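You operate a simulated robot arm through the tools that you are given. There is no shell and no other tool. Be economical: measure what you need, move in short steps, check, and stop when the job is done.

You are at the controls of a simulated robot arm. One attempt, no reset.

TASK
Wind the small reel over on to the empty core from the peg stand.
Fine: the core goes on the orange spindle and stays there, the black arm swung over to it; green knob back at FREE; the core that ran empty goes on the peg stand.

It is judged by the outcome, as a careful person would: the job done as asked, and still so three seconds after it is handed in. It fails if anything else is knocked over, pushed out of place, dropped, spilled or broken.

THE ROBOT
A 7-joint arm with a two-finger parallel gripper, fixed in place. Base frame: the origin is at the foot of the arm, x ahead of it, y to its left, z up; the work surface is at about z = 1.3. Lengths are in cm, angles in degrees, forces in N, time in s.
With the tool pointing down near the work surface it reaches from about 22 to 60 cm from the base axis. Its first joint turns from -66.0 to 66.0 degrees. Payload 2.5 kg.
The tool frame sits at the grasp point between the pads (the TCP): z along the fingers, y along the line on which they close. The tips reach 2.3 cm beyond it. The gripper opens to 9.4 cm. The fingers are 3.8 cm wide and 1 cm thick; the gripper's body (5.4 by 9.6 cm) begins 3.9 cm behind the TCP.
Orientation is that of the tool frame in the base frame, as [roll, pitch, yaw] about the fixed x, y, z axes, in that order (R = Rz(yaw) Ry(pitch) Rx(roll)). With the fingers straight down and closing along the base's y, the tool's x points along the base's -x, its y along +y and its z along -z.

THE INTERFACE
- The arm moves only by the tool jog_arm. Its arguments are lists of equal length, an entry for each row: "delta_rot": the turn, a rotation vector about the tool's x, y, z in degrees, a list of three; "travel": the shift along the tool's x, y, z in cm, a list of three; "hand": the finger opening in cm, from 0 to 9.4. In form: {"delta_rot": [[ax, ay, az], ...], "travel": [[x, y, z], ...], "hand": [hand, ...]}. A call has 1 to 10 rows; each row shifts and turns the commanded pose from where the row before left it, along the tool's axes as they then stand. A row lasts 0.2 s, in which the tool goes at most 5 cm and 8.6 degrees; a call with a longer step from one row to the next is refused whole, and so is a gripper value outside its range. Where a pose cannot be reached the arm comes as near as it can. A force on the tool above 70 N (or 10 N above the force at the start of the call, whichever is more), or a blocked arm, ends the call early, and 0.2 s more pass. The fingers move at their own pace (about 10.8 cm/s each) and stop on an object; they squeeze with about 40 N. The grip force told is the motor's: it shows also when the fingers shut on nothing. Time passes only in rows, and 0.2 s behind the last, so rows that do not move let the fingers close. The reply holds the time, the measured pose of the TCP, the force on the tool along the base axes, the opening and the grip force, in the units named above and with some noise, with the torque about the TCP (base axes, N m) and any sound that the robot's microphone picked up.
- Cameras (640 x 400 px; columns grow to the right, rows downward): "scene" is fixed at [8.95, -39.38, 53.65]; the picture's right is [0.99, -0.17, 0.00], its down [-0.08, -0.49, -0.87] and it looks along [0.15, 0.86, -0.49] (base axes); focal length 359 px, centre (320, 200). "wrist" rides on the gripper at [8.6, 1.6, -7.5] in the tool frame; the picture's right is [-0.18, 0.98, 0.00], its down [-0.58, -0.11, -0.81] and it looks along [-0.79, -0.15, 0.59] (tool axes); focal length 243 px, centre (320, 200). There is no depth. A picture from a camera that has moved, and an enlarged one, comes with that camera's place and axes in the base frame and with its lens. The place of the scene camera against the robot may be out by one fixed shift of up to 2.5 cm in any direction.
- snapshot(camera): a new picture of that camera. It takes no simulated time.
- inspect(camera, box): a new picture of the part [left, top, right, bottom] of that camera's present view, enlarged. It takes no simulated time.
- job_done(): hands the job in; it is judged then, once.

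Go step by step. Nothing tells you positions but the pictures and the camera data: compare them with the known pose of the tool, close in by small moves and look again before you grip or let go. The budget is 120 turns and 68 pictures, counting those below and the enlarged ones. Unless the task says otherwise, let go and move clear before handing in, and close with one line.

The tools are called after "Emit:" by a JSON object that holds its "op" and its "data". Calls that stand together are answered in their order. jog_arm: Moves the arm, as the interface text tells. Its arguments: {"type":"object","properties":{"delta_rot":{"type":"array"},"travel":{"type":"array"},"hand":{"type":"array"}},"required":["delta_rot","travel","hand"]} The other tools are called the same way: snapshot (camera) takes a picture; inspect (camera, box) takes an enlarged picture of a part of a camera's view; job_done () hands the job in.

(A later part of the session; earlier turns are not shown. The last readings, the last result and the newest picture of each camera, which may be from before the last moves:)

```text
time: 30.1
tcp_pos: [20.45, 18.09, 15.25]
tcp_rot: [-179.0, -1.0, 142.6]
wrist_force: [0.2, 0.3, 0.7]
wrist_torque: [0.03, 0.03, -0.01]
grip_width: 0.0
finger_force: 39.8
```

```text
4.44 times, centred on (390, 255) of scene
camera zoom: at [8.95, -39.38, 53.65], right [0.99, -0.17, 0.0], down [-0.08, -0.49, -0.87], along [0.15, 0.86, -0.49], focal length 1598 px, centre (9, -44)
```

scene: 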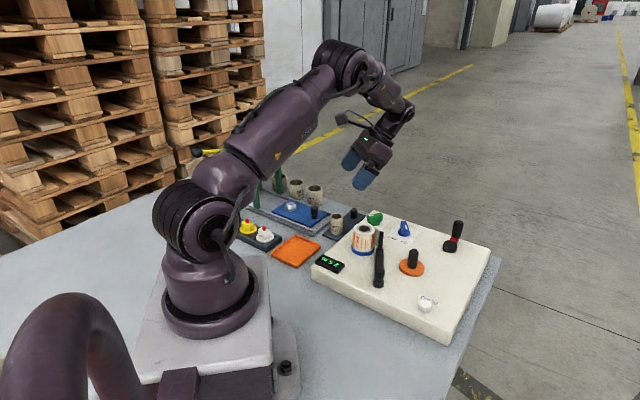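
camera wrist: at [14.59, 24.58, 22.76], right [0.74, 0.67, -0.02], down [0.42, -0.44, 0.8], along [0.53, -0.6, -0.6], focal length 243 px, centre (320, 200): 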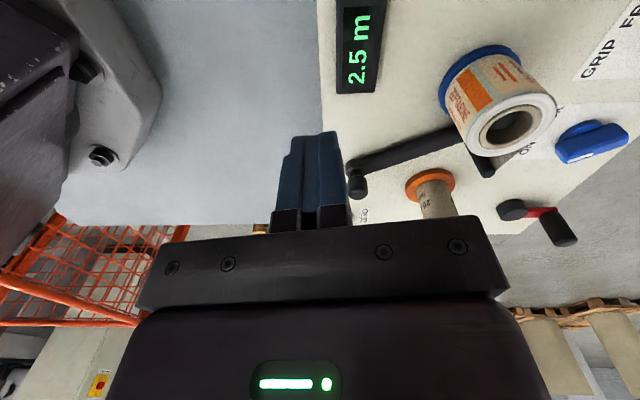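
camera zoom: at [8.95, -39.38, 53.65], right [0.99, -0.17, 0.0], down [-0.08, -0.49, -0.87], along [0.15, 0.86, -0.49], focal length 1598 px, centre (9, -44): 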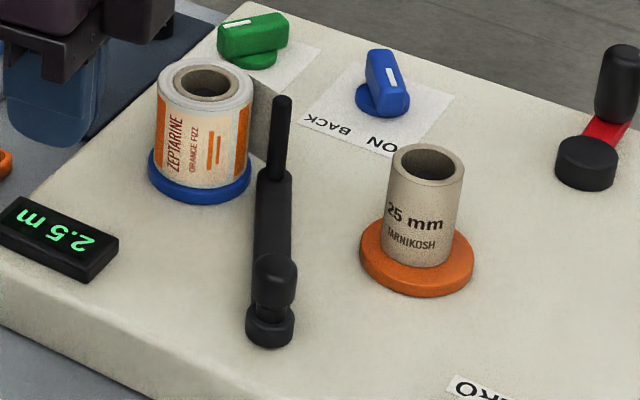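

The arm seems to have stiff friction and needs force further out on the bar. I'll turn the gripper to straddle the bar at about 6.5 cm from its pivot, grip it, and swing it.

Emit:
{"op": "jog_arm", "data": {"delta_rot": [[0, 0, 0], [0, 0, 0], [0, 0, 0], [0, 0, -8.5], [0, 0, -8.5], [0, 0, -8.5], [0, 0, -8.5], [0, 0, -8.5], [0, 0, -8.5], [0, 0, -8.5]], "travel": [[-2.5, 2.54, -1], [-2.5, 2.54, -1], [-2.5, 2.54, -1], [0, 0, 0], [0, 0, 0], [0, 0, 0], [0, 0, 0], [0, 0, 0], [0, 0, 0], [0, 0, 0]], "hand": [0, 0, 0, 4.5, 4.5, 4.5, 4.5, 4.5, 4.5, 4.5]}}

Emit:
{"op": "jog_arm", "data": {"delta_rot": [[0, 0, -8.5], [0, 0, -8.5], [0, 0, -8.5], [0, 0, -8.5], [0, 0, -8.5], [0, 0, -8.5], [0, 0, 0]], "travel": [[0, 0, 0], [0, 0, 0], [0, 0, 0], [0, 0, 0], [0, 0, 0], [0, 0, 0], [0, 0, 0]], "hand": [4.5, 4.5, 4.5, 4.5, 4.5, 4.5, 4.5]}}

Emit:
{"op": "snapshot", "data": {"camera": "wrist"}}

```text
time: 32.3
tcp_pos: [31.11, 19.42, 18.01]
tcp_rot: [179.4, -1.3, -157.7]
wrist_force: [-0.1, -0.2, 0.6]
wrist_torque: [-0.02, 0.01, 0.04]
grip_width: 4.5
finger_force: 0.0
```

```text
time: 33.9
tcp_pos: [31.01, 19.54, 17.93]
tcp_rot: [178.7, -0.4, -106.6]
wrist_force: [-0.2, 0.6, -0.4]
wrist_torque: [-0.01, 0.02, -0.02]
grip_width: 4.5
finger_force: 0.0
```

```text
25 pictures are left
camera wrist: at [27.19, 11.57, 25.47], right [-0.89, 0.46, 0.02], down [0.29, 0.53, 0.8], along [0.36, 0.72, -0.6], focal length 243 px, centre (320, 200)
```

wrist: 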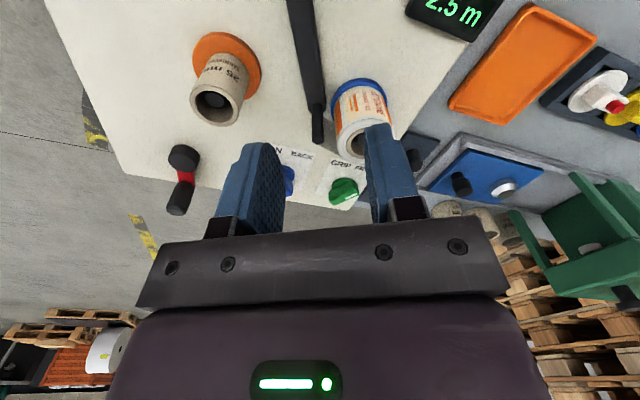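

Emit:
{"op": "jog_arm", "data": {"delta_rot": [[1.3, -0.4, 0], [0, 0, 0], [0, 0, 0], [0, 0, 0], [0, 0, 0]], "travel": [[-0.17, -0.55, 0], [0, 0, 3.3], [0, 0, 3.3], [0, 0, 3.3], [0, 0, 0]], "hand": [4.5, 4.5, 4.5, 4.5, 4.5]}}

Emit:
{"op": "snapshot", "data": {"camera": "wrist"}}

```text
time: 35.1
tcp_pos: [31.62, 19.44, 7.9]
tcp_rot: [-180.0, 0.0, -106.9]
wrist_force: [-0.5, -0.6, 0.1]
wrist_torque: [0.0, 0.01, 0.0]
grip_width: 4.5
finger_force: 0.0
```

```text
24 pictures are left
camera wrist: at [27.56, 11.57, 15.42], right [-0.89, 0.46, 0.0], down [0.27, 0.52, 0.81], along [0.37, 0.72, -0.59], focal length 243 px, centre (320, 200)
```

wrist: 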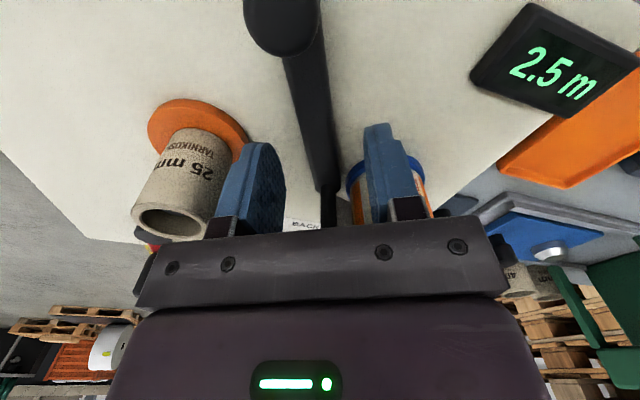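

The bar is between the fingers. I'll go down the last centimetre and close on it.

Emit:
{"op": "jog_arm", "data": {"delta_rot": [[0, 0, 0], [0, 0, 0], [0, 0, 0], [0, 0, 0], [0, 0, 0], [0, 0, 0]], "travel": [[0, 0, 0.5], [0, 0, 0.45], [0, 0, 0], [0, 0, 0], [0, 0, 0], [0, 0, 0]], "hand": [4.5, 4.5, 4.5, 2, 0.3, 0.3]}}

```text
time: 36.5
tcp_pos: [31.71, 19.56, 7.08]
tcp_rot: [179.9, -0.1, -107.1]
wrist_force: [-2.7, 1.4, 0.6]
wrist_torque: [0.03, 0.11, -1.98]
grip_width: 1.85
finger_force: 44.6
```

Gripped. I'll swing it clockwise in small arc steps about its pivot and check the force.

Emit:
{"op": "jog_arm", "data": {"delta_rot": [[0, 0, 3], [0, 0, 3], [0, 0, 3], [0, 0, 0]], "travel": [[0.01, -0.33, 0], [0.01, -0.33, 0], [0.01, -0.33, 0], [0, 0, 0]], "hand": [0.3, 0.3, 0.3, 0.3]}}

Emit:
{"op": "inspect", "data": {"camera": "scene", "box": [320, 190, 440, 290]}}

```text
time: 37.5
tcp_pos: [31.96, 19.39, 6.93]
tcp_rot: [179.2, -0.5, -115.3]
wrist_force: [-52.0, 11.7, 24.6]
wrist_torque: [0.33, 0.88, -0.36]
grip_width: 1.72
finger_force: 44.9
```

```text
4.00 times, centred on (380, 240) of scene
camera zoom: at [8.95, -39.38, 53.64], right [0.99, -0.17, 0.0], down [-0.08, -0.49, -0.87], along [0.15, 0.86, -0.49], focal length 1438 px, centre (80, 40)
```

zoom: 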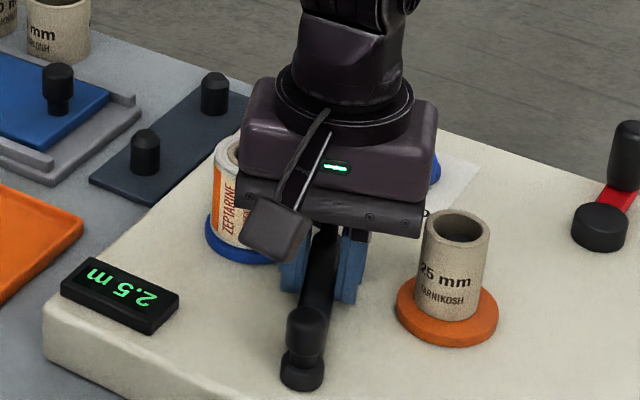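

The near end moved rather than the far end, so the pivot isn't where I assumed. I'll release and look at how the arm sits now.

Emit:
{"op": "jog_arm", "data": {"delta_rot": [[0, 0, 0], [0, 0, 0], [0, 0, 0], [0, 0, 0], [0, 0, 0], [0, 0, 0]], "travel": [[0, 0, 0], [0, 0, 0], [0, 0, -3], [0, 0, -4], [0, 0, -4], [0, 0, 0]], "hand": [4.5, 4.5, 4.5, 4.5, 4.5, 4.5]}}

Emit:
{"op": "snapshot", "data": {"camera": "wrist"}}

Emit:
{"op": "inspect", "data": {"camera": "scene", "box": [350, 210, 430, 300]}}

```text
time: 38.9
tcp_pos: [32.61, 18.92, 18.16]
tcp_rot: [-180.0, 0.0, -115.9]
wrist_force: [0.4, -0.3, -1.0]
wrist_torque: [0.0, 0.04, 0.05]
grip_width: 4.5
finger_force: 0.1
```

```text
22 pictures are left
camera wrist: at [27.33, 11.71, 25.66], right [-0.8, 0.59, 0.0], down [0.35, 0.48, 0.81], along [0.48, 0.65, -0.59], focal length 243 px, centre (320, 200)
```

wrist: 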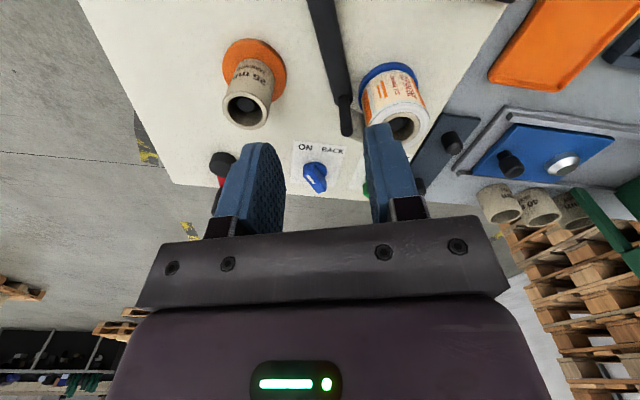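

```text
4.44 times, centred on (390, 255) of scene
camera zoom: at [8.95, -39.38, 53.65], right [0.99, -0.17, 0.0], down [-0.08, -0.49, -0.87], along [0.15, 0.86, -0.49], focal length 1598 px, centre (9, -44)
```

zoom: 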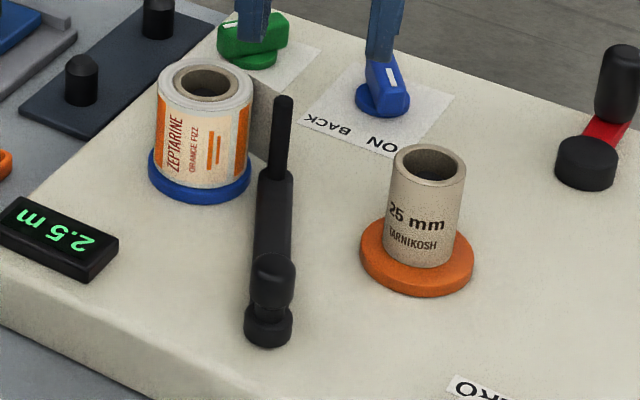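

Emit:
{"op": "inspect", "data": {"camera": "wrist", "box": [240, 0, 432, 120]}}

Emit:
{"op": "inspect", "data": {"camera": "scene", "box": [362, 225, 402, 290]}}

```text
3.33 times, centred on (336, 60) of wrist
camera zoom: at [27.33, 11.71, 25.66], right [-0.8, 0.59, 0.0], down [0.35, 0.48, 0.81], along [0.48, 0.65, -0.59], focal length 809 px, centre (267, 667)
```

zoom: 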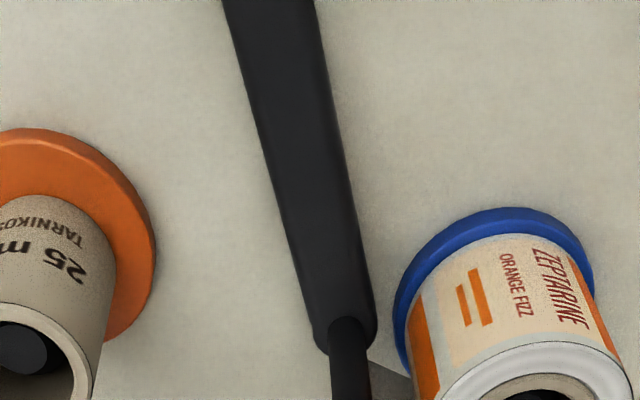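

```text
6.15 times, centred on (382, 258) of scene
camera zoom: at [8.95, -39.38, 53.65], right [0.99, -0.17, 0.0], down [-0.08, -0.49, -0.87], along [0.15, 0.86, -0.49], focal length 2212 px, centre (-62, -154)
```

zoom: 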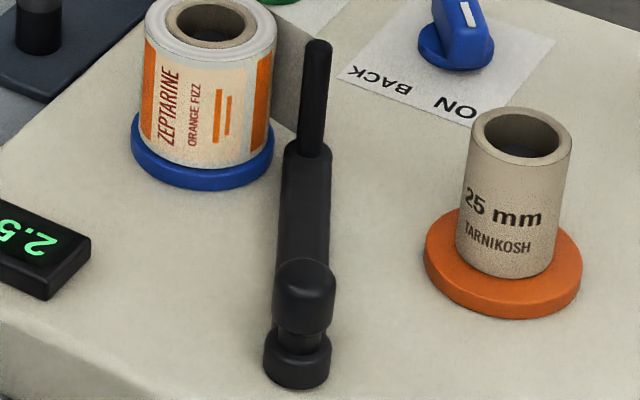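

The near end carries a mushroom-shaped handle knob, and the thin post at the far end must be the pivot. I'll move over the knob and look before gripping it.

Emit:
{"op": "jog_arm", "data": {"delta_rot": [[0, 0, 0], [0, 0, 0], [0, 0, -8], [0, 0, 0], [0, 0, 0], [0, 0, 0]], "travel": [[3.2, 0.28, 0], [3.2, 0.28, 0], [0, 0, 0], [0, 0, 3], [0, 0, 3.2], [0, 0, 0]], "hand": [4.5, 4.5, 4.5, 4.5, 4.5, 4.5]}}

Emit:
{"op": "snapshot", "data": {"camera": "wrist"}}

```text
time: 40.3
tcp_pos: [29.44, 13.59, 12.1]
tcp_rot: [179.9, 0.0, -107.9]
wrist_force: [-0.2, 0.2, -0.1]
wrist_torque: [0.01, -0.01, 0.0]
grip_width: 4.49
finger_force: 0.0
```

```text
18 pictures are left
camera wrist: at [25.12, 5.7, 19.41], right [-0.88, 0.48, 0.0], down [0.28, 0.52, 0.81], along [0.38, 0.71, -0.59], focal length 243 px, centre (320, 200)
```

wrist: 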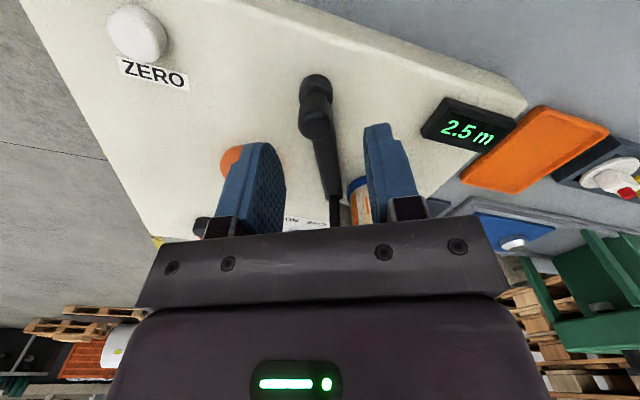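

The knob is centred under the gripper. I'll go down, grip it and try a small counter-clockwise swing about the far post.

Emit:
{"op": "jog_arm", "data": {"delta_rot": [[0, 0, 0], [0, 0, 0], [0, 0, 0], [0, 0, 0], [0, 0, 0], [0, 0, 0]], "travel": [[0, 0, 2.4], [0, 0, 2.4], [0, 0, 0], [0, 0, 0], [0, 0, 0], [0, 0, 0]], "hand": [4.5, 4.5, 4.5, 1, 1, 1]}}

Emit:
{"op": "jog_arm", "data": {"delta_rot": [[0, 0, 0], [0, 0, 0], [0, 0, 0]], "travel": [[0, -0.3, 0], [0, -0.3, 0], [0, 0, 0]], "hand": [1, 1, 1]}}

```text
time: 41.7
tcp_pos: [29.4, 13.42, 7.13]
tcp_rot: [-180.0, 0.1, -108.0]
wrist_force: [5.1, -0.3, -13.1]
wrist_torque: [-0.39, -0.21, -0.29]
grip_width: 1.95
finger_force: 45.0
```

```text
time: 42.5
tcp_pos: [29.61, 13.45, 7.19]
tcp_rot: [179.6, -0.2, -107.6]
wrist_force: [-27.8, 3.4, 13.1]
wrist_torque: [0.17, 0.28, 0.24]
grip_width: 1.96
finger_force: 44.5
```

Emit:
{"op": "jog_arm", "data": {"delta_rot": [[0, 0, 0], [0, 0, 0], [0, 0, 0]], "travel": [[0, 0.5, 0], [0, 0.5, 0], [0, 0, 0]], "hand": [1, 1, 1]}}

Emit:
{"op": "jog_arm", "data": {"delta_rot": [[0, 0, 0], [0, 0, 0], [0, 0, 0]], "travel": [[0, 0.3, 0], [0, 0.3, 0], [0, 0, 0]], "hand": [1, 1, 1]}}

```text
time: 43.3
tcp_pos: [29.3, 13.5, 7.17]
tcp_rot: [-179.5, 0.2, -108.4]
wrist_force: [23.1, -8.2, -28.9]
wrist_torque: [-0.43, -0.61, -1.27]
grip_width: 1.96
finger_force: 44.8
```

```text
time: 44.1
tcp_pos: [28.71, 13.75, 7.25]
tcp_rot: [-179.8, 0.0, -108.2]
wrist_force: [22.4, -17.6, 3.1]
wrist_torque: [-0.08, -1.11, -1.58]
grip_width: 2.28
finger_force: 44.8
```

Emit:
{"op": "jog_arm", "data": {"delta_rot": [[0, 0, 0], [0, 0, 0], [0, 0, 0], [0, 0, 0], [0, 0, 0], [0, 0, 0]], "travel": [[0, 0, 0], [0, -0.5, 0], [0, -0.5, 0], [0, 0, 0], [0, 0, 0], [0, 0, 0]], "hand": [4, 4, 4, 1, 1, 1]}}

Emit:
{"op": "inspect", "data": {"camera": "scene", "box": [340, 210, 440, 290]}}

```text
time: 45.5
tcp_pos: [29.46, 13.52, 7.19]
tcp_rot: [-179.9, 0.0, -108.1]
wrist_force: [14.8, -8.2, -13.4]
wrist_torque: [-0.1, -0.44, -0.86]
grip_width: 1.97
finger_force: 44.8
```

```text
5.00 times, centred on (390, 250) of scene
camera zoom: at [8.95, -39.38, 53.65], right [0.99, -0.17, 0.0], down [-0.08, -0.49, -0.87], along [0.15, 0.86, -0.49], focal length 1797 px, centre (-30, -50)
```

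zoom: 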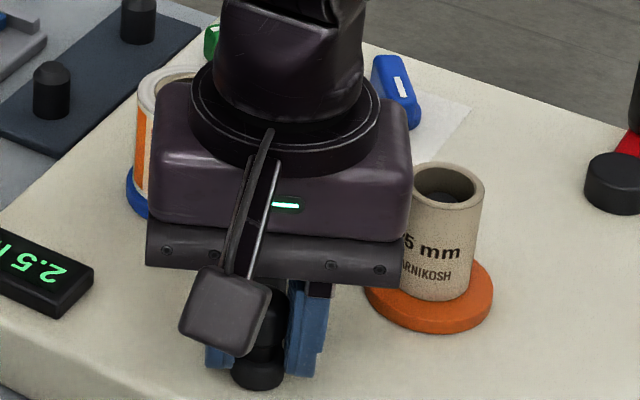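

Emit:
{"op": "jog_arm", "data": {"delta_rot": [[0, 0, 0], [0, 0, 0], [0, 0, 0]], "travel": [[0, 0, -0.4], [0, 0, -0.3], [0, 0, 0]], "hand": [1, 1, 1]}}

```text
time: 46.3
tcp_pos: [29.18, 13.5, 7.92]
tcp_rot: [179.7, -0.2, -107.6]
wrist_force: [-4.9, -1.4, -26.4]
wrist_torque: [-0.06, 0.05, 0.24]
grip_width: 1.96
finger_force: 45.3
```

It rose 0.7 cm against a steady pull, like a spring plunger or a slip. While it is lifted, I'll try the swing gently.

Emit:
{"op": "jog_arm", "data": {"delta_rot": [[0, 0, 0], [0, 0, 0], [0, 0, 0], [0, 0, 0]], "travel": [[0, -0.4, 0], [0, -0.4, 0], [0, -0.4, 0], [0, 0, 0]], "hand": [1, 1, 1, 1]}}

```text
time: 47.3
tcp_pos: [29.82, 13.43, 7.66]
tcp_rot: [179.2, -0.5, -107.3]
wrist_force: [-55.8, 15.1, 36.2]
wrist_torque: [0.02, 0.76, -0.08]
grip_width: 1.96
finger_force: 44.9
```

The stiffness pattern fits a rocker: the pivot is mid-bar, equidistant from both spindles, so the knob end must go toward −x for the post end to reach orange. I'll re-centre on the knob and swing it that way, turning the tool with it.

Emit:
{"op": "jog_arm", "data": {"delta_rot": [[0, 0, 0], [0, 0, 0], [0, 0, 0], [0, 0, 0], [0, 0, 0], [0, 0, 0], [0, 0, 0]], "travel": [[0, 0, 0], [0, 0.4, 0], [0, 0.4, 0.3], [0, 0.4, 0.3], [0, 0, 0], [0, 0, 0], [0, 0, 0]], "hand": [3.5, 3.5, 3.5, 3.5, 1, 1, 1]}}

Emit:
{"op": "jog_arm", "data": {"delta_rot": [[0, 0, 5], [0, 0, 5], [0, 0, 5], [0, 0, 0]], "travel": [[-0.02, 0.43, 0], [-0.02, 0.43, 0], [-0.02, 0.43, 0], [0, 0, 0]], "hand": [1, 1, 1, 1]}}

```text
time: 48.9
tcp_pos: [29.48, 13.54, 7.23]
tcp_rot: [-180.0, 0.1, -108.1]
wrist_force: [8.6, -6.7, -1.5]
wrist_torque: [0.27, -0.55, -0.56]
grip_width: 1.96
finger_force: 45.3
```

```text
time: 49.9
tcp_pos: [28.23, 14.16, 7.23]
tcp_rot: [179.9, 0.2, -122.8]
wrist_force: [7.2, 2.4, 6.4]
wrist_torque: [-0.91, 0.18, -0.27]
grip_width: 1.94
finger_force: 45.4
```

It swings easily this way. Continuing.

Emit:
{"op": "jog_arm", "data": {"delta_rot": [[0, 0, 5], [0, 0, 5], [0, 0, 5], [0, 0, 5], [0, 0, 0]], "travel": [[-0.02, 0.43, 0], [-0.02, 0.43, 0], [-0.02, 0.43, 0], [-0.02, 0.43, 0], [0, 0, 0]], "hand": [1, 1, 1, 1, 1]}}

Emit:
{"op": "inspect", "data": {"camera": "scene", "box": [340, 200, 440, 290]}}

```text
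time: 51.1
tcp_pos: [26.97, 15.29, 7.31]
tcp_rot: [-180.0, 0.0, -143.0]
wrist_force: [14.6, 10.8, -30.4]
wrist_torque: [0.07, -0.09, -0.04]
grip_width: 1.97
finger_force: 45.0
```

```text
4.44 times, centred on (390, 245) of scene
camera zoom: at [8.96, -39.37, 53.65], right [0.99, -0.17, 0.0], down [-0.08, -0.49, -0.87], along [0.15, 0.86, -0.49], focal length 1598 px, centre (9, 0)
```

zoom: 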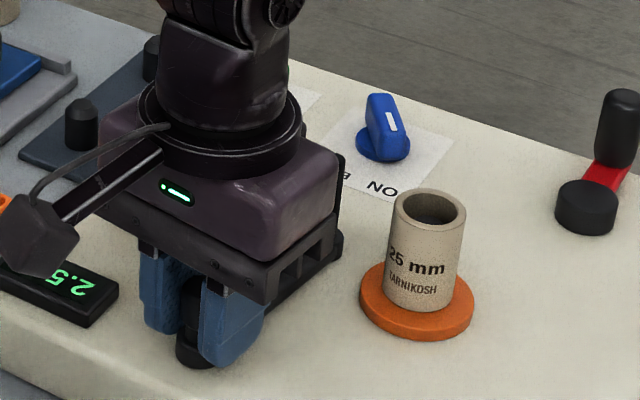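

Emit:
{"op": "jog_arm", "data": {"delta_rot": [[0, 0, 5], [0, 0, 5], [0, 0, 0]], "travel": [[-0.12, 0.42, 0], [-0.08, 0.42, 0], [0, 0, 0]], "hand": [1, 1, 1]}}

Emit:
{"op": "jog_arm", "data": {"delta_rot": [[0, 0, 4], [0, 0, 0]], "travel": [[-0.03, 0.33, 0], [0, 0, 0]], "hand": [1, 1]}}

Emit:
{"op": "inspect", "data": {"camera": "scene", "box": [340, 200, 440, 290]}}

```text
time: 51.9
tcp_pos: [26.54, 16.13, 7.21]
tcp_rot: [179.9, -0.2, -152.9]
wrist_force: [-9.3, 1.1, 17.1]
wrist_torque: [0.29, -0.53, 0.21]
grip_width: 1.94
finger_force: 44.7
```

```text
time: 52.5
tcp_pos: [26.29, 16.38, 7.12]
tcp_rot: [-179.8, -0.2, -157.0]
wrist_force: [-13.8, -8.1, 32.3]
wrist_torque: [-0.08, 0.24, -0.07]
grip_width: 1.98
finger_force: 45.6
```

```text
4.44 times, centred on (390, 245) of scene
camera zoom: at [8.94, -39.38, 53.64], right [0.99, -0.17, 0.0], down [-0.08, -0.49, -0.87], along [0.15, 0.86, -0.49], focal length 1598 px, centre (9, 0)
```

zoom: 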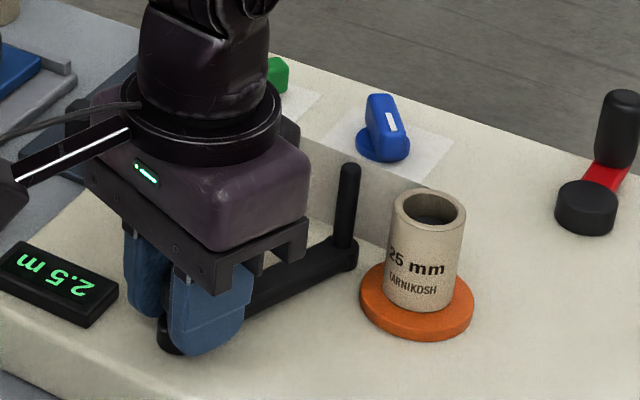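

The post is now close to the core and the film follows it. I'll nudge further until it meets a stop.

Emit:
{"op": "jog_arm", "data": {"delta_rot": [[0, 0, 4], [0, 0, 4], [0, 0, 0]], "travel": [[0.0, 0.33, 0], [-0.02, 0.33, 0], [0, 0, 0]], "hand": [1, 1, 1]}}

```text
time: 53.3
tcp_pos: [26.19, 17.04, 7.16]
tcp_rot: [-179.9, -0.2, -165.1]
wrist_force: [-13.9, -16.9, 20.7]
wrist_torque: [0.49, -0.27, 0.99]
grip_width: 1.98
finger_force: 45.0
```

Emit:
{"op": "jog_arm", "data": {"delta_rot": [[0, 0, 3], [0, 0, 0]], "travel": [[0.1, 0.25, 0], [0, 0, 0]], "hand": [1, 1]}}

```text
time: 53.9
tcp_pos: [26.19, 17.07, 7.26]
tcp_rot: [-179.7, 0.0, -168.2]
wrist_force: [6.7, -30.6, 6.1]
wrist_torque: [-0.14, 1.2, 0.84]
grip_width: 2.12
finger_force: 45.5
```

The arm hit its stop against the core side. I'll release it, lift, and travel above the green knob.

Emit:
{"op": "jog_arm", "data": {"delta_rot": [[0, 0, 0], [0, 0, 0], [0, 0, 0], [0, 0, 0], [0, 0, 0], [0, 0, 0], [0, 0, 0], [0, 0, 0], [0, 0, 0], [0, 0, 0]], "travel": [[0, -0.2, 0], [0, 0, 0], [0, 0, -3], [0, 0, -4], [0, 0, -3], [-3.2, 4.08, 0], [-3.2, 4.08, 0], [-3.2, 4.08, 0], [-3.2, 4.08, 0], [0, 0, 0]], "hand": [4, 4, 4, 4, 4, 4, 4, 4, 4, 4]}}

Emit:
{"op": "snapshot", "data": {"camera": "wrist"}}

Emit:
{"op": "snapshot", "data": {"camera": "scene"}}

```text
refused: row 6 steps farther than a row can; nothing moved
```

```text
14 pictures are left
camera wrist: at [17.35, 16.79, 14.57], right [-0.02, 1.0, 0.0], down [0.59, 0.02, 0.81], along [0.81, 0.01, -0.59], focal length 243 px, centre (320, 200)
```

wrist: 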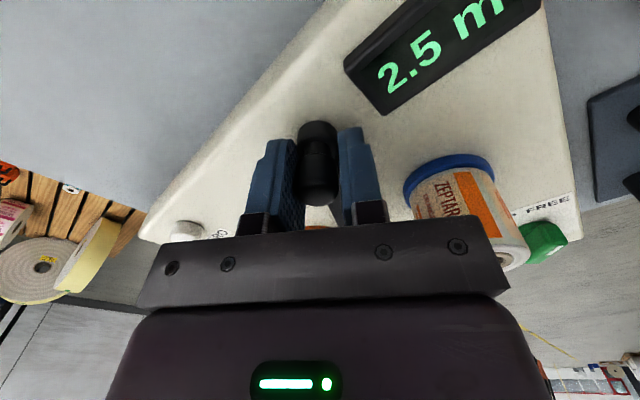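

```text
13 pictures are left
```

scene: 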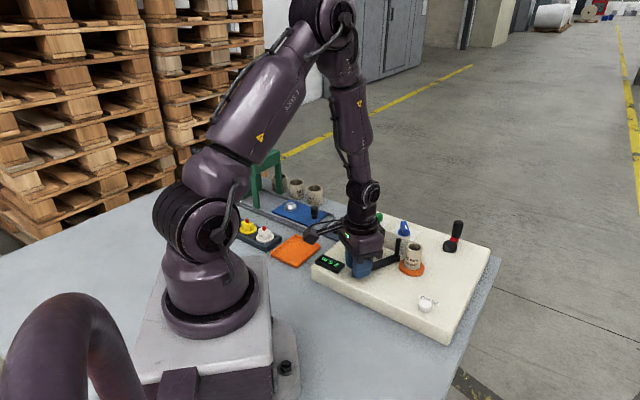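

Emit:
{"op": "jog_arm", "data": {"delta_rot": [[0, 0, 0], [0, 0, 0], [0, 0, 0], [0, 0, 0], [0, 0, 0], [0, 0, 0], [0, 0, 0], [0, 0, 0], [0, 0, 0], [0, 0, 0]], "travel": [[0, -0.2, 0], [0, 0, 0], [0, 0, -3], [0, 0, -4], [0, 0, -3], [-3, 3.8, 0], [-3, 3.8, 0], [-3, 3.8, 0], [-3, 3.8, 0], [-0.77, 1.1, 0]], "hand": [4, 4, 4, 4, 4, 4, 4, 4, 4, 4]}}

```text
time: 56.1
tcp_pos: [35.24, 35.76, 17.21]
tcp_rot: [-179.9, -0.1, -168.0]
wrist_force: [1.2, 0.2, 0.4]
wrist_torque: [0.01, 0.01, 0.01]
grip_width: 4.01
finger_force: 0.1
```

Emit:
{"op": "jog_arm", "data": {"delta_rot": [[0, 0, 0], [0, 0, 0]], "travel": [[0, 0, 4.5], [0, 0, 0]], "hand": [4, 4]}}

Emit:
{"op": "snapshot", "data": {"camera": "wrist"}}

```text
time: 56.7
tcp_pos: [35.03, 35.67, 12.78]
tcp_rot: [179.9, 0.0, -167.9]
wrist_force: [0.2, 0.7, -0.4]
wrist_torque: [-0.01, 0.02, -0.01]
grip_width: 4.0
finger_force: 0.1
```

```text
12 pictures are left
camera wrist: at [26.17, 35.38, 20.12], right [-0.03, 1.0, 0.0], down [0.59, 0.02, 0.81], along [0.81, 0.02, -0.59], focal length 243 px, centre (320, 200)
```

wrist: 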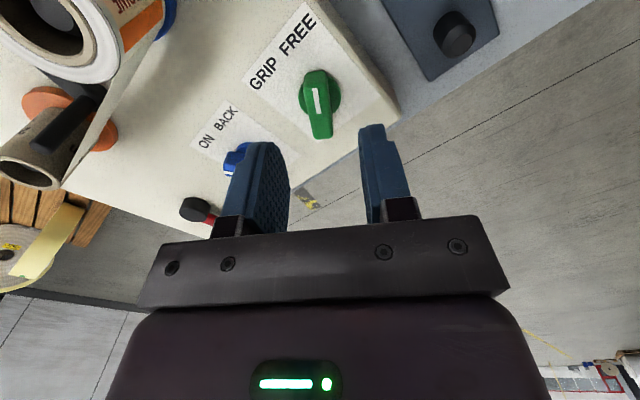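

The green handle is centred between the fingers, pointing at FREE, with GRIP about 90° counter-clockwise. I'll go down and grip it.

Emit:
{"op": "jog_arm", "data": {"delta_rot": [[0, 0, 4], [0, 0, 0], [0, 0, 0], [0, 0, 0], [0, 0, 0], [0, 0, 0], [0, 0, 0]], "travel": [[0, 0, 0], [0, 0, 2.5], [0, 0, 2.5], [0, 0, 0], [0, 0, 0], [0, 0, 0], [0, 0, 0]], "hand": [4, 4, 4, 4, 0.5, 0.5, 0.5]}}

```text
time: 58.3
tcp_pos: [35.11, 35.66, 7.61]
tcp_rot: [-179.8, 0.0, -171.8]
wrist_force: [0.8, -8.9, 0.4]
wrist_torque: [-0.13, -0.1, 1.71]
grip_width: 1.54
finger_force: 45.0
```

Emit:
{"op": "jog_arm", "data": {"delta_rot": [[0, 0, -8], [0, 0, -8], [0, 0, -8], [0, 0, -8], [0, 0, 0]], "travel": [[0, 0, 0], [0, 0, 0], [0, 0, 0], [0, 0, 0], [0, 0, 0]], "hand": [0.5, 0.5, 0.5, 0.5, 0.5]}}

```text
time: 59.5
tcp_pos: [35.21, 35.34, 7.7]
tcp_rot: [-179.7, -0.5, -139.9]
wrist_force: [-1.9, -30.1, -1.4]
wrist_torque: [0.03, -0.07, -0.15]
grip_width: 1.47
finger_force: 44.8
```

Emit:
{"op": "jog_arm", "data": {"delta_rot": [[0, 0, 0], [0, 0, -8], [0, 0, -8], [0, 0, -8], [0, 0, 0]], "travel": [[0.25, -0.3, 0], [0, 0, 0], [0, 0, 0], [0, 0, 0], [0, 0, 0]], "hand": [0.5, 0.5, 0.5, 0.5, 0.5]}}

```text
time: 60.7
tcp_pos: [35.43, 35.14, 7.75]
tcp_rot: [-179.7, 0.0, -115.9]
wrist_force: [29.3, 1.9, -32.0]
wrist_torque: [0.18, -0.29, -0.13]
grip_width: 1.49
finger_force: 45.5
```

Emit:
{"op": "jog_arm", "data": {"delta_rot": [[0, 0, 0], [0, 0, -8], [0, 0, -8], [0, 0, -8], [0, 0, 0]], "travel": [[-0.15, -0.3, 0], [0, 0, 0], [0, 0, 0], [0, 0, 0], [0, 0, 0]], "hand": [0.5, 0.5, 0.5, 0.5, 0.5]}}

```text
time: 61.9
tcp_pos: [35.55, 35.14, 7.72]
tcp_rot: [-179.9, -0.1, -92.1]
wrist_force: [6.2, -14.6, 5.1]
wrist_torque: [-0.11, 0.21, -1.86]
grip_width: 1.9
finger_force: 44.6
```

The knob turned and met its GRIP stop. I'll release, lift, and go above the crank handle.

Emit:
{"op": "jog_arm", "data": {"delta_rot": [[0, 0, 0], [0, 0, 0], [0, 0, 0], [0, 0, 0], [0, 0, 0], [0, 0, 0], [0, 0, 0], [0, 0, 0], [0, 0, 0], [0, 0, 0]], "travel": [[0, 0, 0], [0, 0, 0], [0, 0, -3.5], [0, 0, -4], [2.1, -3.08, 0], [2.1, -3.08, 0], [2.1, -3.08, 0], [2.1, -3.08, 0], [2.1, -3.08, 0], [0, 0, 0]], "hand": [4, 4, 4, 4, 4, 4, 4, 4, 4, 4]}}

Emit:
{"op": "snapshot", "data": {"camera": "wrist"}}

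```text
time: 64.1
tcp_pos: [50.52, 24.32, 14.97]
tcp_rot: [180.0, 0.1, -91.8]
wrist_force: [0.6, -0.8, 0.4]
wrist_torque: [0.01, 0.02, 0.02]
grip_width: 3.98
finger_force: 0.1
```

```text
11 pictures are left
camera wrist: at [48.57, 15.57, 22.5], right [-0.98, 0.22, 0.0], down [0.13, 0.58, 0.81], along [0.17, 0.79, -0.59], focal length 243 px, centre (320, 200)
```

wrist: 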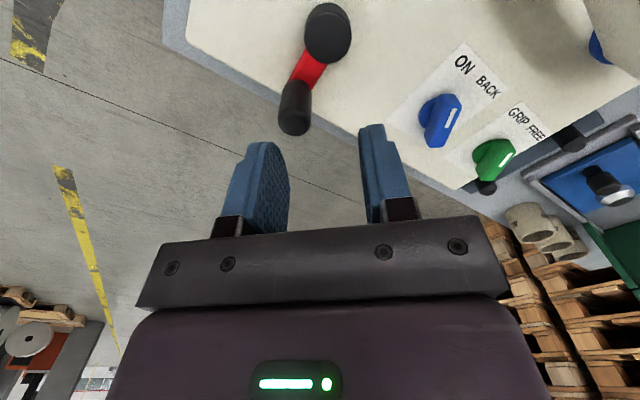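

Emit:
{"op": "jog_arm", "data": {"delta_rot": [[0, 0, 0], [0, 0, 0], [0, 0, 0]], "travel": [[0.16, -1.25, 1.2], [0, 0, 1.3], [0, 0, 0]], "hand": [5, 5, 5]}}

Emit:
{"op": "snapshot", "data": {"camera": "wrist"}}

```text
time: 64.9
tcp_pos: [51.62, 24.12, 12.72]
tcp_rot: [180.0, 0.0, -91.8]
wrist_force: [-0.7, -0.4, -0.3]
wrist_torque: [-0.03, 0.0, 0.0]
grip_width: 4.98
finger_force: 0.1
```

```text
10 pictures are left
camera wrist: at [49.76, 15.42, 20.1], right [-0.98, 0.22, 0.0], down [0.13, 0.58, 0.81], along [0.17, 0.79, -0.59], focal length 243 px, centre (320, 200)
```

wrist: 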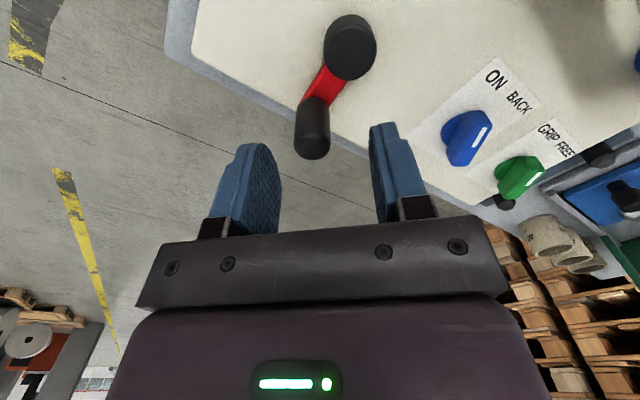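

Emit:
{"op": "jog_arm", "data": {"delta_rot": [[0, 0, 0], [0, 0, 0], [0, 0, 0], [0, 0, 0], [0, 0, 0], [0, 0, 0]], "travel": [[0, -0.35, 1.7], [0, 0, 1.7], [0, 0, 0], [0, 0, 0], [0, 0, 0], [0, 0, 0]], "hand": [5, 5, 5, 1, 1, 1]}}

```text
time: 66.3
tcp_pos: [52.18, 24.07, 9.23]
tcp_rot: [180.0, 0.1, -91.7]
wrist_force: [3.7, 3.5, -4.1]
wrist_torque: [0.09, -0.1, -0.05]
grip_width: 2.12
finger_force: 45.4
```

Emit:
{"op": "jog_arm", "data": {"delta_rot": [[0, 0, 0], [0, 0, 0], [0, 0, 0], [0, 0, 0]], "travel": [[0.452, -0.481, 0], [0.531, -0.397, 0], [0.591, -0.298, 0], [0, 0, 0]], "hand": [1, 1, 1, 1]}}

```text
time: 67.3
tcp_pos: [53.19, 22.44, 9.31]
tcp_rot: [180.0, 0.0, -91.9]
wrist_force: [4.2, 0.8, -2.4]
wrist_torque: [1.14, 0.02, -0.05]
grip_width: 2.11
finger_force: 45.1
```

The crank turns freely clockwise. I'll do half a turn and check that the circle fits.

Emit:
{"op": "jog_arm", "data": {"delta_rot": [[0, 0, 0], [0, 0, 0], [0, 0, 0], [0, 0, 0], [0, 0, 0], [0, 0, 0]], "travel": [[2.344, -0.153, 0], [1.986, 1.25, 0], [0.87, 2.182, 0], [-0.576, 2.276, 0], [-1.805, 1.504, 0], [0, 0, 0]], "hand": [1, 1, 1, 1, 1, 1]}}

```text
time: 68.7
tcp_pos: [45.82, 20.05, 9.3]
tcp_rot: [179.3, -0.1, -91.6]
wrist_force: [-30.4, -10.1, 3.6]
wrist_torque: [1.17, -0.53, 0.15]
grip_width: 2.14
finger_force: 44.6
```

Emit:
{"op": "jog_arm", "data": {"delta_rot": [[0, 0, 0], [0, 0, 0], [0, 0, 0], [0, 0, 0], [0, 0, 0], [0, 0, 0]], "travel": [[-2.447, 0.446, 0], [-2.064, -1.299, 0], [-0.905, -2.268, 0], [0.599, -2.366, 0], [1.876, -1.564, 0], [0, 0, 0]], "hand": [1, 1, 1, 1, 1, 1]}}

Emit:
{"op": "inspect", "data": {"camera": "scene", "box": [310, 200, 450, 290]}}

```text
time: 70.1
tcp_pos: [53.29, 22.54, 9.24]
tcp_rot: [180.0, -0.3, -92.0]
wrist_force: [4.1, 0.5, -17.4]
wrist_torque: [-1.13, 0.03, -0.01]
grip_width: 2.12
finger_force: 44.8
```

```text
4.44 times, centred on (380, 245) of scene
camera zoom: at [8.96, -39.37, 53.65], right [0.99, -0.17, 0.0], down [-0.08, -0.49, -0.87], along [0.15, 0.86, -0.49], focal length 1598 px, centre (53, 0)
```

zoom: 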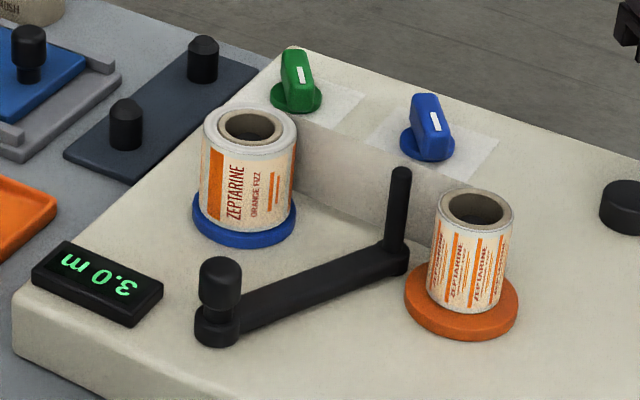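

It works: film is winding onto the orange core and the counter went from 2.5 to 3.0 m after one turn. I'll continue with full turns.

Emit:
{"op": "jog_arm", "data": {"delta_rot": [[0, 0, 0], [0, 0, 0], [0, 0, 0], [0, 0, 0], [0, 0, 0], [0, 0, 0], [0, 0, 0], [0, 0, 0], [0, 0, 0], [0, 0, 0]], "travel": [[2.437, -0.159, 0], [2.064, 1.299, 0], [0.905, 2.268, 0], [-0.599, 2.366, 0], [-1.876, 1.564, 0], [-2.437, 0.159, 0], [-2.064, -1.299, 0], [-0.905, -2.268, 0], [0.599, -2.366, 0], [1.876, -1.564, 0]], "hand": [1, 1, 1, 1, 1, 1, 1, 1, 1, 1]}}

Emit:
{"op": "jog_arm", "data": {"delta_rot": [[0, 0, 0], [0, 0, 0], [0, 0, 0], [0, 0, 0], [0, 0, 0], [0, 0, 0], [0, 0, 0], [0, 0, 0], [0, 0, 0], [0, 0, 0]], "travel": [[2.437, -0.159, 0], [2.064, 1.299, 0], [0.905, 2.268, 0], [-0.599, 2.366, 0], [-1.876, 1.564, 0], [-2.437, 0.159, 0], [-2.064, -1.299, 0], [-0.905, -2.268, 0], [0.599, -2.366, 0], [1.876, -1.564, 0]], "hand": [1, 1, 1, 1, 1, 1, 1, 1, 1, 1]}}

Emit:
{"op": "inspect", "data": {"camera": "scene", "box": [310, 200, 450, 290]}}

```text
time: 72.3
tcp_pos: [53.35, 22.46, 9.32]
tcp_rot: [179.7, -0.3, -91.8]
wrist_force: [-17.1, -4.4, 8.7]
wrist_torque: [0.2, -0.31, 0.08]
grip_width: 2.14
finger_force: 44.8
```

```text
time: 74.5
tcp_pos: [53.46, 22.37, 9.29]
tcp_rot: [-179.7, -0.2, -92.1]
wrist_force: [23.7, 4.8, -15.8]
wrist_torque: [0.42, 0.53, -0.13]
grip_width: 2.14
finger_force: 45.3
```

```text
4.44 times, centred on (380, 245) of scene
camera zoom: at [8.96, -39.37, 53.65], right [0.99, -0.17, 0.0], down [-0.08, -0.49, -0.87], along [0.15, 0.86, -0.49], focal length 1598 px, centre (53, 0)
```

zoom: 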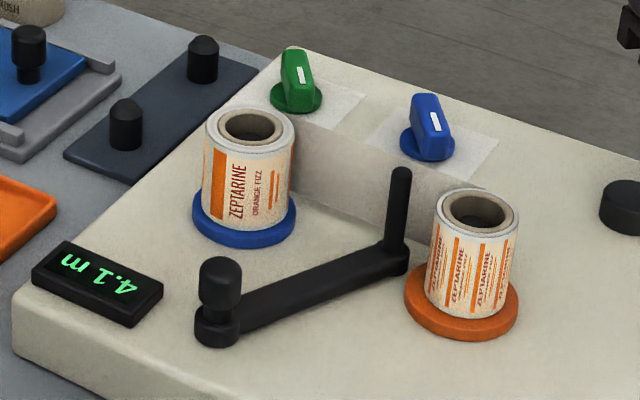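

About 0.55 m per turn, with perhaps 5–6 m left on the reel. Continuing.

Emit:
{"op": "jog_arm", "data": {"delta_rot": [[0, 0, 0], [0, 0, 0], [0, 0, 0], [0, 0, 0], [0, 0, 0], [0, 0, 0], [0, 0, 0], [0, 0, 0], [0, 0, 0], [0, 0, 0]], "travel": [[2.437, -0.159, 0], [2.064, 1.299, 0], [0.905, 2.268, 0], [-0.599, 2.366, 0], [-1.876, 1.564, 0], [-2.437, 0.159, 0], [-2.064, -1.299, 0], [-0.905, -2.268, 0], [0.599, -2.366, 0], [1.876, -1.564, 0]], "hand": [1, 1, 1, 1, 1, 1, 1, 1, 1, 1]}}

Emit:
{"op": "jog_arm", "data": {"delta_rot": [[0, 0, 0], [0, 0, 0], [0, 0, 0], [0, 0, 0], [0, 0, 0], [0, 0, 0], [0, 0, 0], [0, 0, 0], [0, 0, 0], [0, 0, 0]], "travel": [[2.437, -0.159, 0], [2.064, 1.299, 0], [0.905, 2.268, 0], [-0.599, 2.366, 0], [-1.876, 1.564, 0], [-2.437, 0.159, 0], [-2.064, -1.299, 0], [-0.905, -2.268, 0], [0.599, -2.366, 0], [1.876, -1.564, 0]], "hand": [1, 1, 1, 1, 1, 1, 1, 1, 1, 1]}}

Emit:
{"op": "jog_arm", "data": {"delta_rot": [[0, 0, 0], [0, 0, 0], [0, 0, 0], [0, 0, 0], [0, 0, 0], [0, 0, 0], [0, 0, 0], [0, 0, 0], [0, 0, 0], [0, 0, 0]], "travel": [[2.437, -0.159, 0], [2.064, 1.299, 0], [0.905, 2.268, 0], [-0.599, 2.366, 0], [-1.876, 1.564, 0], [-2.437, 0.159, 0], [-2.064, -1.299, 0], [-0.905, -2.268, 0], [0.599, -2.366, 0], [1.876, -1.564, 0]], "hand": [1, 1, 1, 1, 1, 1, 1, 1, 1, 1]}}

Emit:
{"op": "jog_arm", "data": {"delta_rot": [[0, 0, 0], [0, 0, 0], [0, 0, 0], [0, 0, 0], [0, 0, 0], [0, 0, 0], [0, 0, 0], [0, 0, 0], [0, 0, 0], [0, 0, 0]], "travel": [[2.437, -0.159, 0], [2.064, 1.299, 0], [0.905, 2.268, 0], [-0.599, 2.366, 0], [-1.876, 1.564, 0], [-2.437, 0.159, 0], [-2.064, -1.299, 0], [-0.905, -2.268, 0], [0.599, -2.366, 0], [1.876, -1.564, 0]], "hand": [1, 1, 1, 1, 1, 1, 1, 1, 1, 1]}}

```text
time: 76.7
tcp_pos: [53.28, 22.25, 9.34]
tcp_rot: [-179.7, -0.3, -92.1]
wrist_force: [18.0, 4.4, -3.3]
wrist_torque: [0.38, 0.65, -0.1]
grip_width: 2.13
finger_force: 45.2
```

```text
time: 78.9
tcp_pos: [53.4, 22.32, 9.28]
tcp_rot: [-180.0, -0.3, -91.9]
wrist_force: [1.1, -0.2, 10.9]
wrist_torque: [0.35, 0.12, 0.0]
grip_width: 2.11
finger_force: 45.5
```

```text
time: 81.1
tcp_pos: [53.43, 22.49, 9.21]
tcp_rot: [179.9, -0.2, -91.9]
wrist_force: [0.6, 0.1, -9.8]
wrist_torque: [0.51, -0.36, 0.0]
grip_width: 2.13
finger_force: 45.9
```

```text
time: 83.3
tcp_pos: [53.41, 22.37, 9.34]
tcp_rot: [180.0, -0.2, -92.1]
wrist_force: [13.2, 1.7, -21.1]
wrist_torque: [0.35, 0.21, -0.1]
grip_width: 2.13
finger_force: 45.0
```

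Emit:
{"op": "jog_arm", "data": {"delta_rot": [[0, 0, 0], [0, 0, 0], [0, 0, 0], [0, 0, 0], [0, 0, 0], [0, 0, 0], [0, 0, 0], [0, 0, 0], [0, 0, 0], [0, 0, 0]], "travel": [[2.437, -0.159, 0], [2.064, 1.299, 0], [0.905, 2.268, 0], [-0.599, 2.366, 0], [-1.876, 1.564, 0], [-2.437, 0.159, 0], [-2.064, -1.299, 0], [-0.905, -2.268, 0], [0.599, -2.366, 0], [1.876, -1.564, 0]], "hand": [1, 1, 1, 1, 1, 1, 1, 1, 1, 1]}}

Emit:
{"op": "jog_arm", "data": {"delta_rot": [[0, 0, 0], [0, 0, 0], [0, 0, 0], [0, 0, 0], [0, 0, 0], [0, 0, 0], [0, 0, 0], [0, 0, 0], [0, 0, 0], [0, 0, 0]], "travel": [[2.437, -0.159, 0], [2.064, 1.299, 0], [0.905, 2.268, 0], [-0.599, 2.366, 0], [-1.876, 1.564, 0], [-2.437, 0.159, 0], [-2.064, -1.299, 0], [-0.905, -2.268, 0], [0.599, -2.366, 0], [1.876, -1.564, 0]], "hand": [1, 1, 1, 1, 1, 1, 1, 1, 1, 1]}}

Emit:
{"op": "jog_arm", "data": {"delta_rot": [[0, 0, 0], [0, 0, 0], [0, 0, 0], [0, 0, 0], [0, 0, 0], [0, 0, 0], [0, 0, 0], [0, 0, 0], [0, 0, 0], [0, 0, 0]], "travel": [[2.437, -0.159, 0], [2.064, 1.299, 0], [0.905, 2.268, 0], [-0.599, 2.366, 0], [-1.876, 1.564, 0], [-2.437, 0.159, 0], [-2.064, -1.299, 0], [-0.905, -2.268, 0], [0.599, -2.366, 0], [1.876, -1.564, 0]], "hand": [1, 1, 1, 1, 1, 1, 1, 1, 1, 1]}}

Emit:
{"op": "inspect", "data": {"camera": "scene", "box": [310, 200, 450, 290]}}

```text
time: 85.5
tcp_pos: [53.17, 22.62, 9.41]
tcp_rot: [-180.0, 0.0, -91.9]
wrist_force: [-14.1, -5.5, 21.8]
wrist_torque: [0.6, -0.19, 0.11]
grip_width: 2.13
finger_force: 44.9
```

```text
time: 87.7
tcp_pos: [53.49, 22.0, 9.25]
tcp_rot: [-179.9, -0.4, -91.9]
wrist_force: [7.8, 1.7, 0.9]
wrist_torque: [0.04, 0.39, -0.09]
grip_width: 2.1
finger_force: 45.2
```

```text
time: 89.9
tcp_pos: [53.17, 22.74, 9.39]
tcp_rot: [179.9, 0.0, -91.9]
wrist_force: [1.0, 0.4, -6.9]
wrist_torque: [1.31, -0.23, -0.01]
grip_width: 2.14
finger_force: 45.5
```

```text
4.44 times, centred on (380, 245) of scene
camera zoom: at [8.96, -39.38, 53.65], right [0.99, -0.17, 0.0], down [-0.08, -0.49, -0.87], along [0.15, 0.86, -0.49], focal length 1598 px, centre (53, 0)
```

zoom: 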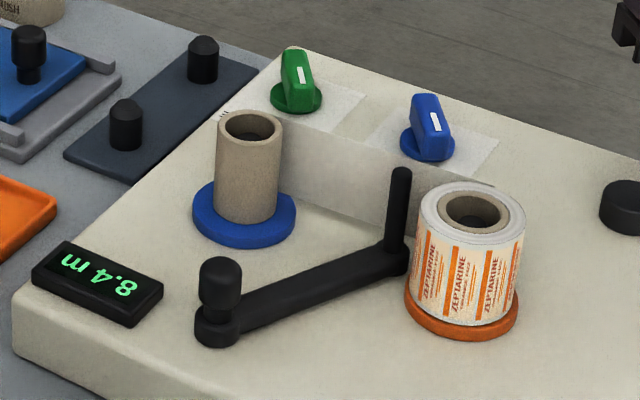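

The blue core looks bare, but the film tail still spans across. Two more turns should bring it over.

Emit:
{"op": "jog_arm", "data": {"delta_rot": [[0, 0, 0], [0, 0, 0], [0, 0, 0], [0, 0, 0], [0, 0, 0], [0, 0, 0], [0, 0, 0], [0, 0, 0], [0, 0, 0], [0, 0, 0]], "travel": [[2.437, -0.159, 0], [2.064, 1.299, 0], [0.905, 2.268, 0], [-0.599, 2.366, 0], [-1.876, 1.564, 0], [-2.437, 0.159, 0], [-2.064, -1.299, 0], [-0.905, -2.268, 0], [0.599, -2.366, 0], [1.876, -1.564, 0]], "hand": [1, 1, 1, 1, 1, 1, 1, 1, 1, 1]}}

Emit:
{"op": "inspect", "data": {"camera": "scene", "box": [310, 200, 450, 290]}}

```text
time: 92.1
tcp_pos: [53.29, 22.17, 9.26]
tcp_rot: [179.7, -0.4, -92.0]
wrist_force: [-1.5, 0.1, -13.6]
wrist_torque: [-0.52, -0.31, 0.0]
grip_width: 2.15
finger_force: 45.1
```

```text
4.44 times, centred on (380, 245) of scene
camera zoom: at [8.96, -39.37, 53.65], right [0.99, -0.17, 0.0], down [-0.08, -0.49, -0.87], along [0.15, 0.86, -0.49], focal length 1598 px, centre (53, 0)
```

zoom: 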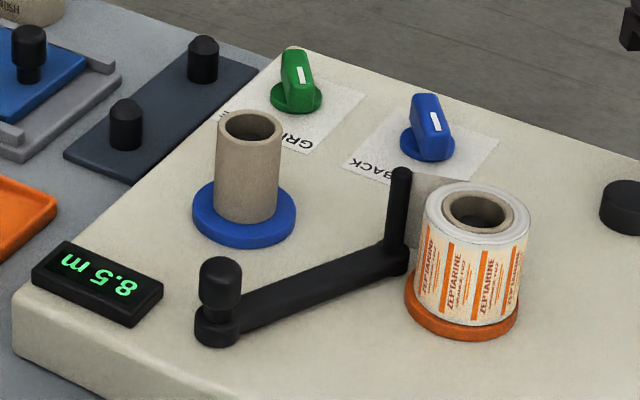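

All the film is over (6.0 m wound and the span is gone). I'll let go of the crank and return the green knob to FREE.

Emit:
{"op": "jog_arm", "data": {"delta_rot": [[0, 0, 0], [0, 0, 0], [0, 0, 0], [0, 0, 0], [0, 0, 6], [0, 0, 0], [0, 0, 0], [0, 0, 0], [0, 0, 0], [0, 0, 0]], "travel": [[0, 0, 0], [0, 0, 0], [0, 0, -3.5], [0, 0, -4], [0, 0, 0], [-2.2, 3.85, 0], [-2.2, 3.85, 0], [-2.2, 3.85, 0], [-2.2, 3.85, 0], [-1.2, 1.6, 0]], "hand": [5, 5, 5, 5, 5, 4, 4, 4, 4, 4]}}

```text
time: 94.3
tcp_pos: [37.72, 35.08, 16.86]
tcp_rot: [180.0, 0.0, -98.0]
wrist_force: [0.5, 0.2, -0.4]
wrist_torque: [-0.01, -0.05, 0.01]
grip_width: 4.0
finger_force: 0.0
```

Emit:
{"op": "jog_arm", "data": {"delta_rot": [[0, 0, 0], [0, 0, 0], [0, 0, 0]], "travel": [[0.33, 2.14, 0], [0, 0, 4.3], [0, 0, 0]], "hand": [4, 4, 4]}}

Emit:
{"op": "snapshot", "data": {"camera": "wrist"}}

```text
time: 95.1
tcp_pos: [35.44, 34.8, 12.61]
tcp_rot: [-180.0, -0.1, -97.9]
wrist_force: [-0.1, -0.1, 0.1]
wrist_torque: [0.0, -0.02, -0.03]
grip_width: 4.0
finger_force: 0.0
```

```text
5 pictures are left
camera wrist: at [32.7, 26.33, 20.04], right [-0.95, 0.32, 0.0], down [0.19, 0.56, 0.81], along [0.26, 0.76, -0.59], focal length 243 px, centre (320, 200)
```

wrist: 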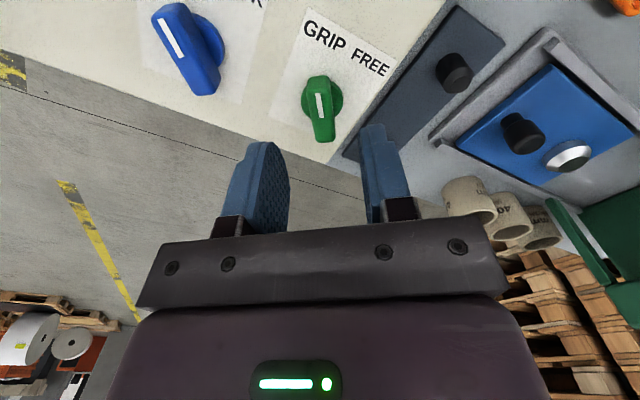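

Emit:
{"op": "jog_arm", "data": {"delta_rot": [[0, 0, 0], [0, 0, 0], [0, 0, 0], [0, 0, 0], [0, 0, 0], [0, 0, 0], [0, 0, 0]], "travel": [[-0.23, -0.17, 0], [0, 0, 2.5], [0, 0, 2.4], [0, 0, 0], [0, 0, 0], [0, 0, 0], [0, 0, 0]], "hand": [4, 4, 4, 4, 0.5, 0.5, 0.5]}}

Emit:
{"op": "jog_arm", "data": {"delta_rot": [[0, 0, 8], [0, 0, 8], [0, 0, 8], [0, 0, 0]], "travel": [[0, 0, 0], [0, 0, 0], [0, 0, 0], [0, 0, 0]], "hand": [0.5, 0.5, 0.5, 0.5]}}

```text
time: 96.7
tcp_pos: [35.68, 35.03, 7.58]
tcp_rot: [179.7, -0.1, -98.0]
wrist_force: [-20.8, 0.6, 6.0]
wrist_torque: [-0.61, 0.37, -1.64]
grip_width: 1.56
finger_force: 44.8
```

```text
time: 97.7
tcp_pos: [35.38, 35.11, 7.49]
tcp_rot: [179.6, -0.4, -121.7]
wrist_force: [-36.1, -1.9, 7.1]
wrist_torque: [-0.14, 0.18, 0.2]
grip_width: 1.46
finger_force: 45.5
```

Emit:
{"op": "jog_arm", "data": {"delta_rot": [[0, 0, 0], [0, 0, 8], [0, 0, 8], [0, 0, 8], [0, 0, 0]], "travel": [[0.22, 0.36, 0], [0, 0, 0], [0, 0, 0], [0, 0, 0], [0, 0, 0]], "hand": [0.5, 0.5, 0.5, 0.5, 0.5]}}

```text
time: 98.9
tcp_pos: [35.09, 35.2, 7.62]
tcp_rot: [179.6, -0.1, -145.7]
wrist_force: [-6.4, 27.8, -31.1]
wrist_torque: [0.41, -0.31, 0.15]
grip_width: 1.51
finger_force: 44.7
```

Emit:
{"op": "jog_arm", "data": {"delta_rot": [[0, 0, 0], [0, 0, 8], [0, 0, 8], [0, 0, 8], [0, 0, 0]], "travel": [[-0.17, 0.25, 0], [0, 0, 0], [0, 0, 0], [0, 0, 0], [0, 0, 0]], "hand": [0.5, 0.5, 0.5, 0.5, 0.5]}}

```text
time: 100.1
tcp_pos: [35.04, 35.62, 7.59]
tcp_rot: [179.9, -0.3, -169.7]
wrist_force: [-9.5, 24.9, -27.0]
wrist_torque: [0.03, 0.88, 0.14]
grip_width: 1.5
finger_force: 45.0
```

Emit:
{"op": "jog_arm", "data": {"delta_rot": [[0, 0, 6], [0, 0, 5], [0, 0, 0]], "travel": [[0, 0.2, 0], [0, 0, 0], [0, 0, 0]], "hand": [0.5, 0.5, 0.5]}}

```text
time: 100.9
tcp_pos: [35.22, 35.65, 7.7]
tcp_rot: [-180.0, -0.3, 179.4]
wrist_force: [-19.9, 4.5, -3.3]
wrist_torque: [0.04, 0.28, 1.89]
grip_width: 2.08
finger_force: 45.0
```

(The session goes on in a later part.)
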